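You operate a simulated robot arm through the tools that you are given. There is no shell and no other tool. Be economical: measure what you need, move in short steps, check, and stop when the job is done.

Carry out the task below with a simulated robot arm. There is one attempt and no reset: what you move stays moved.

TASK
Put the black button and the tablet from the top of the washing machine in the green bowl.
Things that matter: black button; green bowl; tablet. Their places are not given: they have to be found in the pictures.

It is judged by the outcome, as a careful person would: the job done as asked, and still so three seconds after it is handed in. It fails if anything else is knocked over, pushed out of place, dropped, spilled or broken.

THE ROBOT
A 7-joint arm with a two-finger parallel gripper, fixed in place. Base frame: the origin is at the foot of the arm, x ahead of it, y to its left, z up; the work surface is at about z = 0. Lengths are in m, angles in degrees, forces in N, time in s.
With the tool pointing down near the work surface it reaches from about 0.24 to 0.62 m from the base axis. Its first joint turns from -66.0 to 66.0 degrees. Payload 2.6 kg.
Tool frame: the origin (TCP) lies between the finger pads and is the grasp point; the fingertips stand 0.03 m ahead of it; z points along the fingers, y is the line along which they close. The gripper opens to 0.094 m. The fingers are 0.028 m wide and 0.01 m thick; the gripper's body (0.05 by 0.096 m) begins 0.055 m behind the TCP.
Orientation is that of the tool frame in the base frame, as a unit quaternion [w, x, y, z]. With the fingers straight down and closing along the base's y, the tool's x points along the base's -x, its y along +y and its z along -z.

THE INTERFACE
- The arm moves only by the tool play_rows. Its argument "steps" is a list of rows, each a list of 6 numbers: the shift along the tool's x, y, z in m, then the turn, a rotation vector about the tool's x, y, z in degrees. In form: [[dx, dy, dz, ax, ay, az], ...]. A call has 1 to 10 rows; each row shifts and turns the commanded pose from where the row before left it, along the tool's axes as they then stand. "claw" is the opening, from 0 (shut) to 1 (fully open), set as the call begins (left out, the last holds). A row lasts 0.2 s, in which the tool goes at most 0.05 m and 8.6 degrees; a call with a longer step from one row to the next is refused whole, and so is a gripper value outside its range. A pose out of reach is approached as far as the arm can. The call stops where the force on the tool passes 40 N (or 10 N more than at its start, if that is more) or the arm is blocked; 0.2 s more then pass. The fingers move at their own pace (about 0.072 m/s each) and stop on an object; they squeeze with about 24 N. The grip force told is the motor's: it shows also when the fingers shut on nothing. Time passes only in rows, and 0.2 s behind the last, so rows that do not move let the fingers close. It gives the time, the measured TCP pose, the force on the tool (base axes), the opening and the grip force at its end, in the units of the frame above (readings bear some noise), and new pictures: "views" is both (left out), scene, wrist or none.
- Cameras (640 x 400 px; columns grow to the right, rows downward): "scene" is fixed at [-0.0141, 0.4228, 0.5702]; the picture's right is [-0.95, -0.31, 0.00], its down [-0.17, 0.53, -0.83] and it looks along [0.26, -0.79, -0.56] (base axes); focal length 351 px, centre (320, 200). "wrist" rides on the gripper at [-0.037, 0, -0.058] in the tool frame; the picture's right is [0.00, -1.00, 0.00], its down [0.97, 0.00, -0.24] and it looks along [0.24, 0.00, 0.97] (tool axes); focal length 218 px, centre (320, 200).
- locate(camera, pixels): for up to 12 pixels [column, row] of the newest picture of that camera ("zoom" is the newest enlarged one), the place [x, y, z] in the base frame of the surface seen there, good to about 0.002 m, but the place of the scene camera against the robot may be out by one fixed shift of up to 0.025 m in any direction. No time passes.
- zoom(camera, box): a new picture of the part [left, top, right, bottom] of that camera's present view, enlarged. No time passes.
- finish_job(): hands the job in; it is judged then, once.

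Work in short steps. Measure before you move; look again where a grasp or a placing could have gone wrong, and mend it. You have 60 turns and 120 pictures in all, the two below and enlarged ones among them. Open the gripper and draw the arm clear of the work before you hand the job in, unless the task says otherwise; then end with one line.

The tools are called after ">>>" by a JSON object that holds its "api" and its "payload". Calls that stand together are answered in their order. play_rows: Moves the arm, as the interface text tells. Its arguments: {"type":"object","properties":{"steps":{"type":"array"},"claw":{"type":"number"},"views":{"type":"string","enum":["both","scene","wrist","none"]}},"required":["steps"]} The other tools are called the same way: locate (camera, pixels) gives the place of the surface under pixels of a picture; zoom (camera, box) takes an enlarged picture of a part of a camera's view; finish_job () hands the job in.

At the start:

```text
t: 0.0
tool_pos: [0.324, -0.1661, 0.2659]
tool_rot: [0.001, 0.0, 1.0, 0.0]
force: [1.0, -0.4, 0.5]
gripper_width: 0.0937
gripper_force: 0.0
```

scene: 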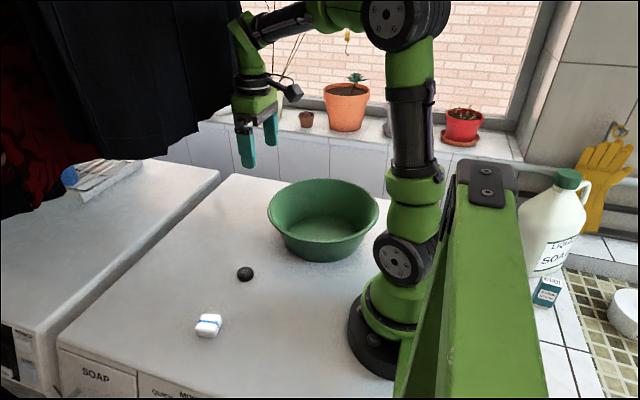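
wrist: 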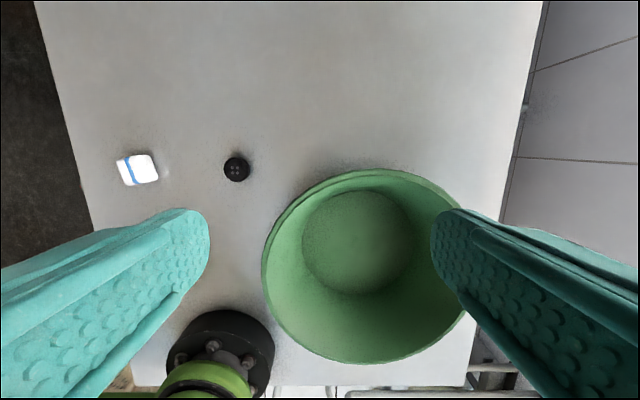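

I see the black button (wrist 236,169), the tablet (wrist 137,169) and the bowl (wrist 365,265). I measure them in both cameras.

>>> {"api": "locate", "payload": {"camera": "wrist", "pixels": [[236, 169], [224, 169], [249, 169], [236, 157], [137, 169], [118, 162], [152, 155], [158, 180], [126, 186], [355, 240], [265, 265], [375, 172]]}}

>>> {"api": "locate", "payload": {"camera": "scene", "pixels": [[245, 274], [208, 325], [325, 235], [270, 205], [376, 205], [325, 262], [322, 180]]}}

>>> {"api": "zoom", "payload": {"camera": "wrist", "box": [100, 130, 280, 220]}}

```text
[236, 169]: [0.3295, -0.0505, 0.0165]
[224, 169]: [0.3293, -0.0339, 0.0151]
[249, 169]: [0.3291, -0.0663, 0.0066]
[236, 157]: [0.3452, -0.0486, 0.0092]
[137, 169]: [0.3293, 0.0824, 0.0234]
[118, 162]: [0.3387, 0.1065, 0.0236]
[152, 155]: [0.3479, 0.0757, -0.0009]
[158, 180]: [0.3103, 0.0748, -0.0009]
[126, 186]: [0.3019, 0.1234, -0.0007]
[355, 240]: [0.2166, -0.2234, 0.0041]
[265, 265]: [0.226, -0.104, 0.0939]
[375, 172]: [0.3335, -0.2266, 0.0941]
```

```text
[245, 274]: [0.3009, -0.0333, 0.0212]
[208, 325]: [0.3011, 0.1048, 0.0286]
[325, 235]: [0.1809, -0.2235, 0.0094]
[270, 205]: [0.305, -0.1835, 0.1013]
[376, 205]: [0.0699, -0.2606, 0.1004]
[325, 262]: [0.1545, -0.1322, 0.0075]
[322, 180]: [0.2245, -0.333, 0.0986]
```

```text
3.56 times, centred on (190, 175) of wrist
```

zoom: 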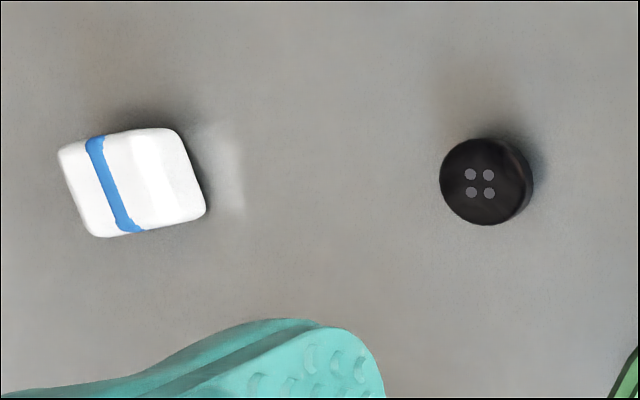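

The wrist view puts the button at about (0.329, -0.050), 0.017 high, and the tablet at about (0.329, 0.085), 0.024 high. The bowl centre is about (0.217, -0.225) with its rim at z 0.094. I move above the button first.

>>> {"api": "play_rows", "payload": {"steps": [[-0.001, 0.04, 0.01, 0, 0, 0], [-0.002, 0.04, 0.02, 0, 0, 0], [-0.002, 0.037, 0.03, 0, 0, 0], [0, 0, 0.04, 0, 0, 0], [0, 0, 0.04, 0, 0, 0], [0, 0, 0, 0, 0, 0]], "claw": 1, "views": "wrist"}}

```text
t: 1.4
tool_pos: [0.3288, -0.0473, 0.1259]
tool_rot: [0.0, 0.0, 1.0, 0.0]
force: [0.7, 0.3, 0.7]
gripper_width: 0.0939
gripper_force: 0.1
```

wrist: 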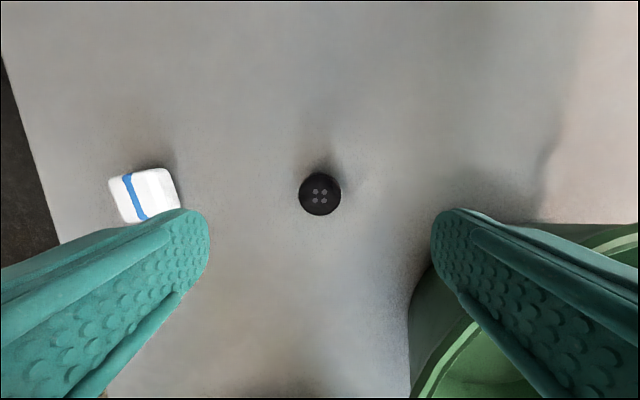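

>>> {"api": "locate", "payload": {"camera": "wrist", "pixels": [[320, 194], [303, 194], [338, 194], [320, 177], [320, 212], [320, 240], [145, 195], [112, 185], [165, 170], [176, 200], [128, 220]]}}

```text
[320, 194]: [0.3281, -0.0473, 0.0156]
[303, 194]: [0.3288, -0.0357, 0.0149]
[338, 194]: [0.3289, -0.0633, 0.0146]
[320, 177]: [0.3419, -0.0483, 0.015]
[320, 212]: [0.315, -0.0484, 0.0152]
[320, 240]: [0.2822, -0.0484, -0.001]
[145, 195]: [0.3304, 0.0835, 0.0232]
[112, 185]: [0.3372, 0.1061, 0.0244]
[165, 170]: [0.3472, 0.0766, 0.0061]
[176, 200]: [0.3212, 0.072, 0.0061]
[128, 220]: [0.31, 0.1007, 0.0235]
```

The button is centred between the fingers at (0.3285, -0.048). I go down to TCP z ≈ 0.034.

>>> {"api": "play_rows", "payload": {"steps": [[0, -0.001, 0.035, 0, 0, 0], [0, 0, 0.03, 0, 0, 0], [0, 0, 0.02, 0, 0, 0], [0, 0, 0.007, 0, 0, 0], [0, 0, 0, 0, 0, 0]], "views": "both"}}

>>> {"api": "play_rows", "payload": {"steps": [[0, 0, 0, 0, 0, 0], [0, 0, 0, 0, 0, 0], [0, 0, 0, 0, 0, 0], [0, 0, 0, 0, 0, 0]], "claw": 0, "views": "wrist"}}

```text
t: 2.6
tool_pos: [0.329, -0.0508, 0.0329]
tool_rot: [0.0, 0.0, 1.0, 0.0]
force: [0.2, 0.6, 0.1]
gripper_width: 0.0939
gripper_force: 0.0
```

scene: 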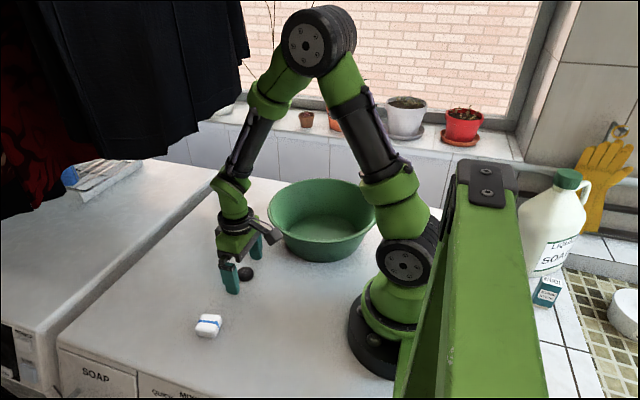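
wrist: 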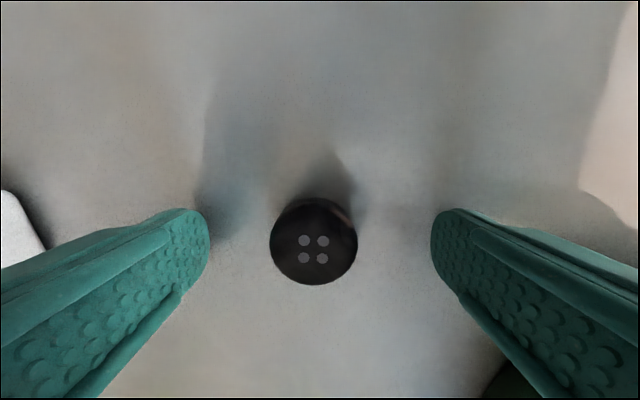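

```text
t: 3.6
tool_pos: [0.3287, -0.0506, 0.0342]
tool_rot: [0.0, 0.0, 1.0, 0.0]
force: [0.8, 0.4, -0.4]
gripper_width: 0.0319
gripper_force: 23.8
```

wrist: 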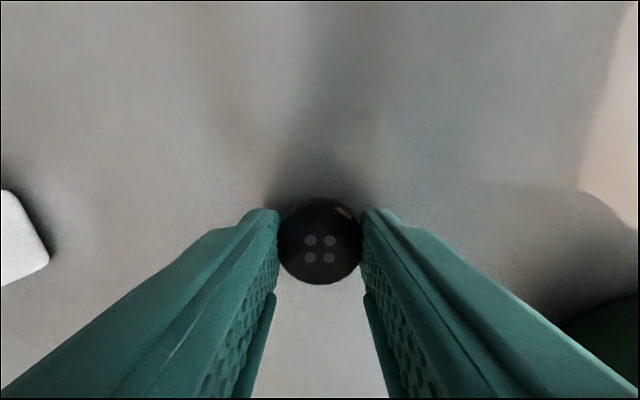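

The button is gripped (width 0.032). I lift it and carry it toward the bowl.

>>> {"api": "play_rows", "payload": {"steps": [[0, 0, -0.02, 0, 0, 0], [0, 0, -0.04, 0, 0, 0], [0, 0, -0.04, 0, 0, 0], [0, 0, -0.04, 0, 0, 0], [0.02, -0.03, -0.01, 0, 0, 0], [0.02, -0.035, 0, 0, 0, 0], [0.02, -0.035, 0, 0, 0, 0], [0.02, -0.035, 0, 0, 0, 0], [0.025, -0.035, 0, 0, 0, 0], [0, 0, 0, 0, 0, 0]]}}

```text
t: 5.8
tool_pos: [0.2231, -0.2235, 0.1852]
tool_rot: [0.001, 0.001, 1.0, 0.0]
force: [-0.5, -0.5, -0.3]
gripper_width: 0.0321
gripper_force: 23.5
```

scene: 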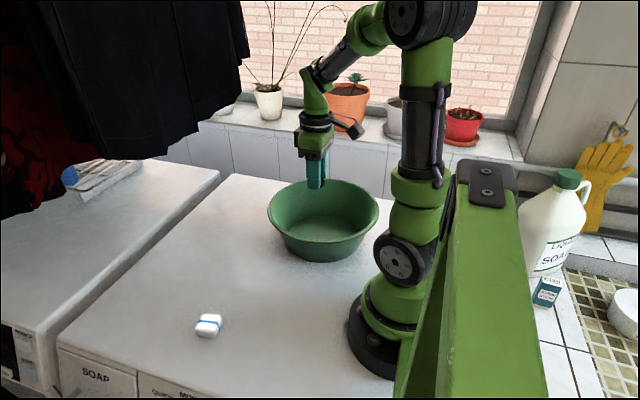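
wrist: 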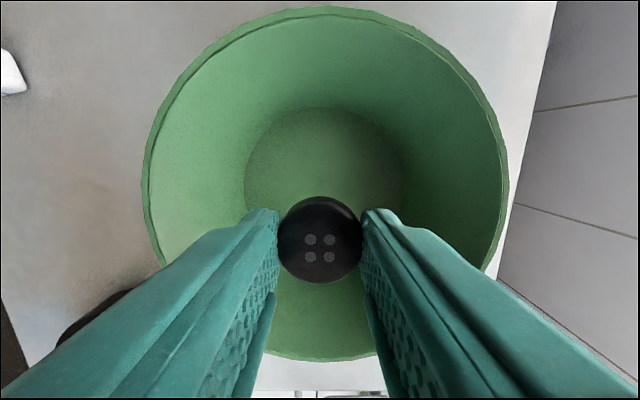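

The button is above the bowl. I check the bowl's centre before lowering.

>>> {"api": "locate", "payload": {"camera": "wrist", "pixels": [[145, 195], [506, 195], [325, 10], [325, 360], [325, 150], [246, 175], [402, 175], [325, 108]]}}

```text
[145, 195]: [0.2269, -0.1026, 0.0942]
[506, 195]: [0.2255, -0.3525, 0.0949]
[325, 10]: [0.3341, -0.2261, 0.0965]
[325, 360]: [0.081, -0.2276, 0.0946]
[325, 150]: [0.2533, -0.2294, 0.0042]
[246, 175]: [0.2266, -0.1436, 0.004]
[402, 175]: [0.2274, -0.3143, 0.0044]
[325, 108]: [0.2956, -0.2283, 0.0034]
```

The bowl centre is (0.208, -0.227), with its floor at z 0.004 and a floor radius of 0.085. I lower the button slightly right of centre, to z ≈ 0.044, leaving room for the tablet.

>>> {"api": "play_rows", "payload": {"steps": [[0.003, -0.01, 0.03, 0, 0, 0], [0.002, -0.012, 0.035, 0, 0, 0], [0, 0, 0.035, 0, 0, 0], [0, 0, 0.025, 0, 0, 0], [0, 0, 0.015, 0, 0, 0], [0, 0, 0, 0, 0, 0]], "views": "wrist"}}

>>> {"api": "play_rows", "payload": {"steps": [[0, 0, 0, 0, 0, 0], [0, 0, 0, 0, 0, 0]], "claw": 0.6, "views": "wrist"}}

```text
t: 7.2
tool_pos: [0.2197, -0.245, 0.0438]
tool_rot: [0.0, 0.0, 1.0, 0.001]
force: [0.4, -0.4, -0.2]
gripper_width: 0.0317
gripper_force: 23.9
```

wrist: 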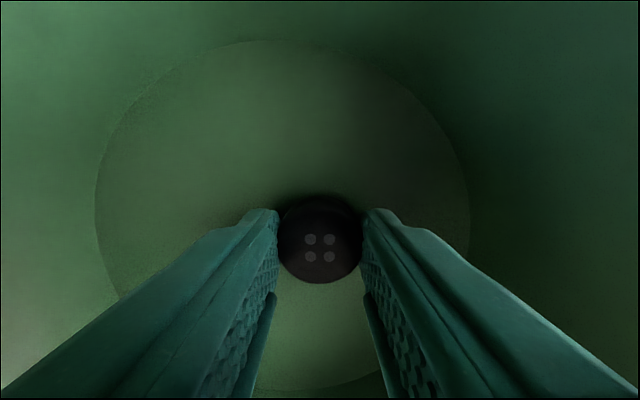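

```text
t: 7.8
tool_pos: [0.2206, -0.2442, 0.0435]
tool_rot: [0.0, 0.0, 1.0, 0.001]
force: [0.8, 0.1, 0.7]
gripper_width: 0.0564
gripper_force: 0.1
```

wrist: 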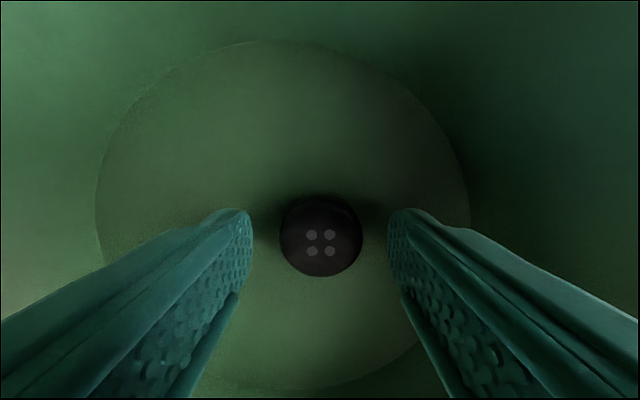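

The button rests on the bowl floor. I go straight up, then over to the tablet.

>>> {"api": "play_rows", "payload": {"steps": [[0, 0, -0.03, 0, 0, 0], [0, 0, -0.04, 0, 0, 0], [0, 0, -0.04, 0, 0, 0], [0, 0, -0.036, 0, 0, 0], [0, 0, 0, 0, 0, 0]], "views": "wrist"}}

>>> {"api": "play_rows", "payload": {"steps": [[-0.01, 0.03, 0, 0, 0, 0], [-0.014, 0.042, 0, 0, 0, 0], [-0.014, 0.042, 0, 0, 0, 0], [-0.014, 0.042, 0, 0, 0, 0], [-0.014, 0.042, 0, 0, 0, 0], [-0.014, 0.042, 0, 0, 0, 0], [-0.014, 0.042, 0, 0, 0, 0], [-0.014, 0.042, 0.02, 0, 0, 0], [0, 0.006, 0.03, 0, 0, 0], [0, 0, 0, 0, 0, 0]], "claw": 1, "views": "wrist"}}

```text
t: 9.0
tool_pos: [0.2184, -0.2434, 0.1898]
tool_rot: [-0.001, 0.0, 1.0, 0.0]
force: [-0.1, -0.4, 0.7]
gripper_width: 0.0566
gripper_force: 0.1
```

wrist: 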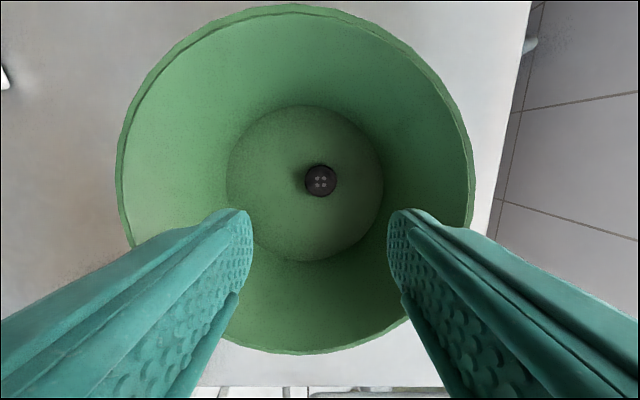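

```text
t: 11.2
tool_pos: [0.3286, 0.0879, 0.1402]
tool_rot: [-0.001, 0.0, 1.0, 0.0]
force: [-0.1, -0.3, 0.5]
gripper_width: 0.0941
gripper_force: 0.1
```

wrist: 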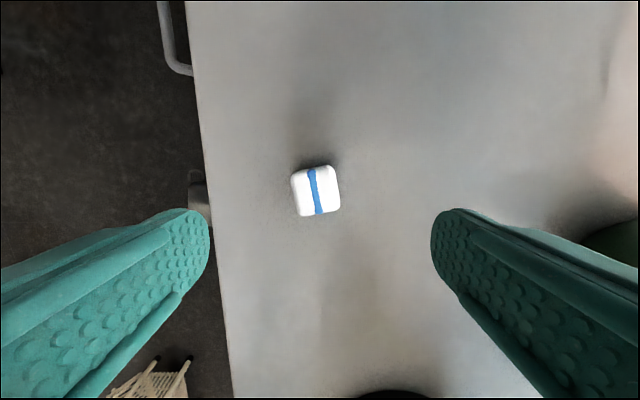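

>>> {"api": "zoom", "payload": {"camera": "wrist", "box": [272, 160, 368, 220]}}

>>> {"api": "locate", "payload": {"camera": "wrist", "pixels": [[316, 190], [296, 176], [330, 169], [338, 207], [301, 213], [294, 195], [336, 190], [310, 172], [319, 212], [260, 190]]}}

```text
6.67 times, centred on (320, 190) of wrist
```

zoom: 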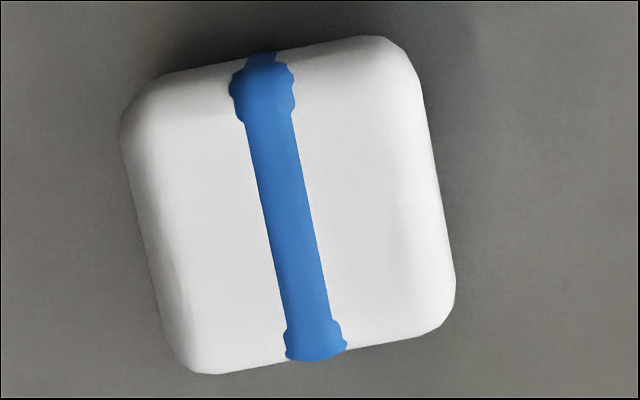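

```text
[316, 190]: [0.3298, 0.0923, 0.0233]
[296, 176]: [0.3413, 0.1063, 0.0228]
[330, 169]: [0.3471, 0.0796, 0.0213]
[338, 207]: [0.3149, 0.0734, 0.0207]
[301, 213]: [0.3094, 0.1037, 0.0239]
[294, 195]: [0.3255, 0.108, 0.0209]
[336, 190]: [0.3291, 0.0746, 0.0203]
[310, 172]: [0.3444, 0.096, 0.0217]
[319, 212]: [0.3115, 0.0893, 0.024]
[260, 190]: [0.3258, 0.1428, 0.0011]
```

The tablet is centred at (0.329, 0.091), is about 0.036 wide and is turned about +11.5° about the base z. I turn the tool by -11.5° about its own z, then go down.

>>> {"api": "play_rows", "payload": {"steps": [[0, 0.003, 0.01, 0, 0, -5.75], [0, 0, 0.02, 0, 0, -5.75], [0, 0, 0.03, 0, 0, 0], [0, 0, 0.03, 0, 0, 0], [0, 0, 0.015, 0, 0, 0], [0, 0, 0, 0, 0, 0]], "views": "wrist"}}

```text
t: 12.6
tool_pos: [0.327, 0.0897, 0.0316]
tool_rot: [0.0, -0.1, 0.995, 0.0]
force: [-1.5, -0.7, 0.4]
gripper_width: 0.0942
gripper_force: 0.0
```

wrist: 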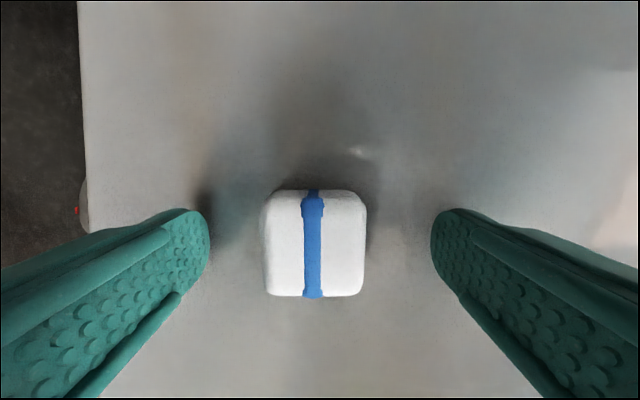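

The tablet is square between the fingers (columns 263–367). I rise 2 mm and close.

>>> {"api": "play_rows", "payload": {"steps": [[0, 0.001, -0.002, 0, 0, 0], [0, 0, 0, 0, 0, 0], [0, 0, 0, 0, 0, 0], [0, 0, 0, 0, 0, 0]], "claw": 0, "views": "wrist"}}

```text
t: 13.6
tool_pos: [0.328, 0.0912, 0.0356]
tool_rot: [0.0, -0.1, 0.995, 0.0]
force: [0.1, -0.8, -0.6]
gripper_width: 0.0371
gripper_force: 23.9
```

wrist: 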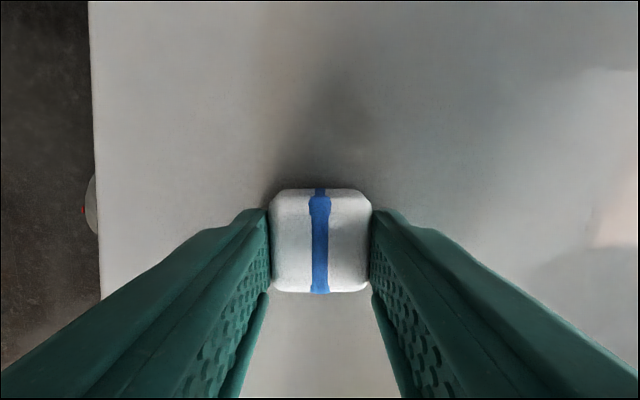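

The tablet is gripped (width 0.037). I lift it, turn back and carry it over the bowl to about (0.22, -0.188).

>>> {"api": "play_rows", "payload": {"steps": [[0, 0, -0.02, 0, 0, 0], [0, 0, -0.04, 0, 0, 0], [0, 0, -0.045, 0, 0, 5.75], [0, 0, -0.045, 0, 0, 5.75], [0.01, -0.02, 0, 0, 0, 0], [0.016, -0.04, 0, 0, 0, 0]], "views": "none"}}

>>> {"api": "play_rows", "payload": {"steps": [[0.016, -0.043, 0, 0, 0, 0], [0.016, -0.043, 0, 0, 0, 0], [0.016, -0.043, 0, 0, 0, 0], [0.017, -0.043, 0, 0, 0, 0], [0.017, -0.043, 0, 0, 0, 0], [0, 0, 0, 0, 0, 0]], "views": "both"}}

```text
t: 15.0
tool_pos: [0.3017, 0.0299, 0.1854]
tool_rot: [0.0, 0.0, 1.0, 0.0]
force: [-0.6, -0.1, -0.3]
gripper_width: 0.0369
gripper_force: 24.1
```

```text
t: 16.4
tool_pos: [0.2166, -0.1858, 0.1856]
tool_rot: [0.0, -0.001, 1.0, 0.0]
force: [-0.4, -0.3, -0.9]
gripper_width: 0.0365
gripper_force: 24.4
```

scene: 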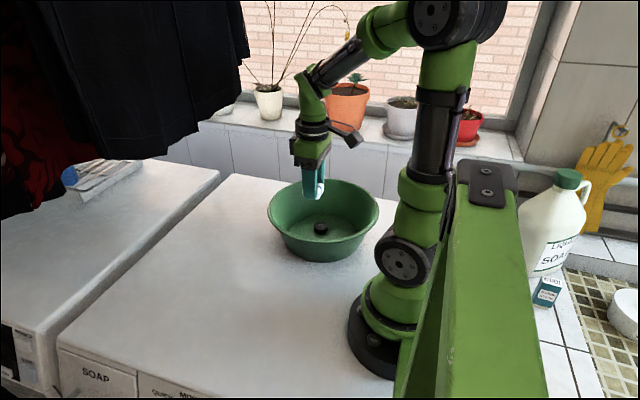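
wrist: 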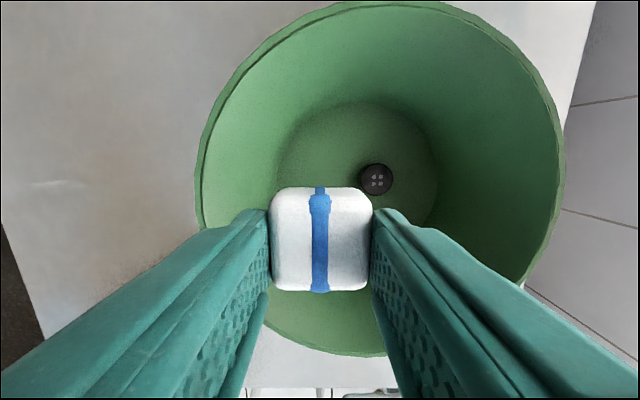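

The tablet is over the bowl and left of the button (376,180). I lower it to z ≈ 0.045.

>>> {"api": "play_rows", "payload": {"steps": [[0, -0.002, 0.03, 0, 0, 0], [0, 0, 0.04, 0, 0, 0], [0, 0, 0.035, 0, 0, 0], [0, 0, 0.025, 0, 0, 0], [0, 0, 0.01, 0, 0, 0], [0, 0, 0, 0, 0, 0]], "views": "wrist"}}

>>> {"api": "play_rows", "payload": {"steps": [[0, 0, 0, 0, 0, 0], [0, 0, 0, 0, 0, 0]], "claw": 0.55, "views": "wrist"}}

```text
t: 17.8
tool_pos: [0.2176, -0.1858, 0.0468]
tool_rot: [0.0, 0.0, 1.0, 0.0]
force: [0.3, -0.4, -0.8]
gripper_width: 0.0371
gripper_force: 23.7
```

wrist: 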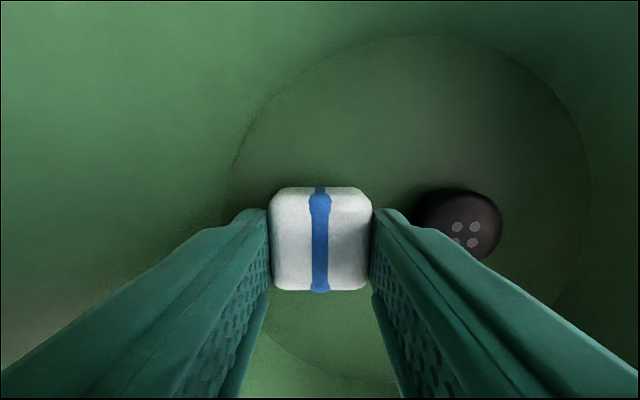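

```text
t: 18.4
tool_pos: [0.218, -0.1868, 0.0462]
tool_rot: [-0.001, 0.0, 1.0, 0.0]
force: [0.2, -0.5, -1.1]
gripper_width: 0.0518
gripper_force: 0.0
```

wrist: 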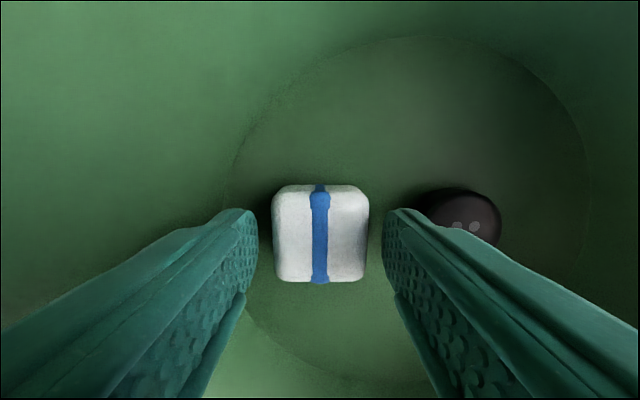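

The tablet is released in the bowl. I go straight up and then clear to the side.

>>> {"api": "play_rows", "payload": {"steps": [[0, 0, -0.03, 0, 0, 0], [0, 0, -0.04, 0, 0, 0], [0, 0, -0.04, 0, 0, 0], [0, 0, -0.04, 0, 0, 0], [0, 0, -0.03, 0, 0, 0], [-0.03, 0.03, 0, 0, 0, 0], [-0.03, 0.035, 0, 0, 0, 0], [-0.03, 0.035, 0, 0, 0, 0], [0, 0, 0, 0, 0, 0]], "claw": 0.55}}

```text
t: 20.4
tool_pos: [0.3121, -0.0858, 0.227]
tool_rot: [0.001, 0.0, 1.0, 0.0]
force: [0.8, -0.2, -0.4]
gripper_width: 0.052
gripper_force: 0.0
```

scene: 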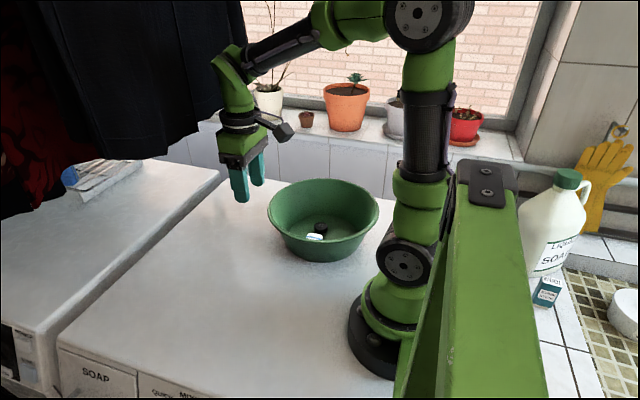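
wrist: 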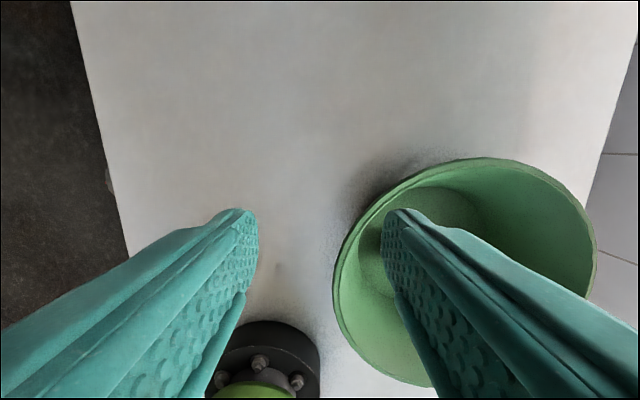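

Both objects are in the bowl (scene 315,232), the bowl has not moved, and the arm is clear. I open the gripper fully and hand the job in.

>>> {"api": "play_rows", "payload": {"steps": [[-0.01, 0.03, 0, 0, 0, 0], [0, 0.03, 0, 0, 0, 0], [0, 0, 0, 0, 0, 0]], "claw": 1, "views": "scene"}}

>>> {"api": "finish_job", "payload": {}}

```text
t: 21.2
tool_pos: [0.3185, -0.0247, 0.2272]
tool_rot: [-0.001, 0.0, 1.0, 0.0]
force: [-0.1, 0.2, -0.4]
gripper_width: 0.0942
gripper_force: 0.0
```

scene: 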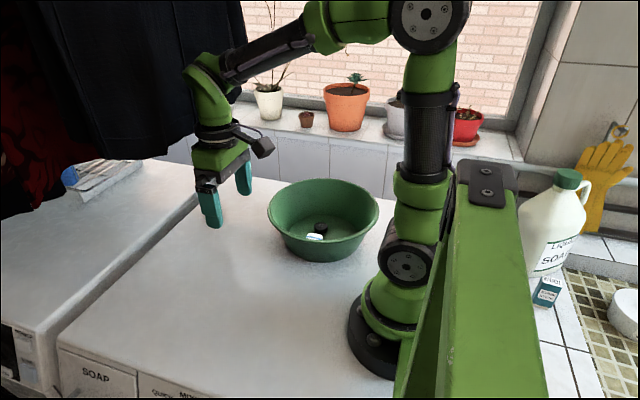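

```text
The job is handed in.
```

The black button and the tablet are both in the green bowl; nothing else was disturbed, and the arm is clear with the gripper open.
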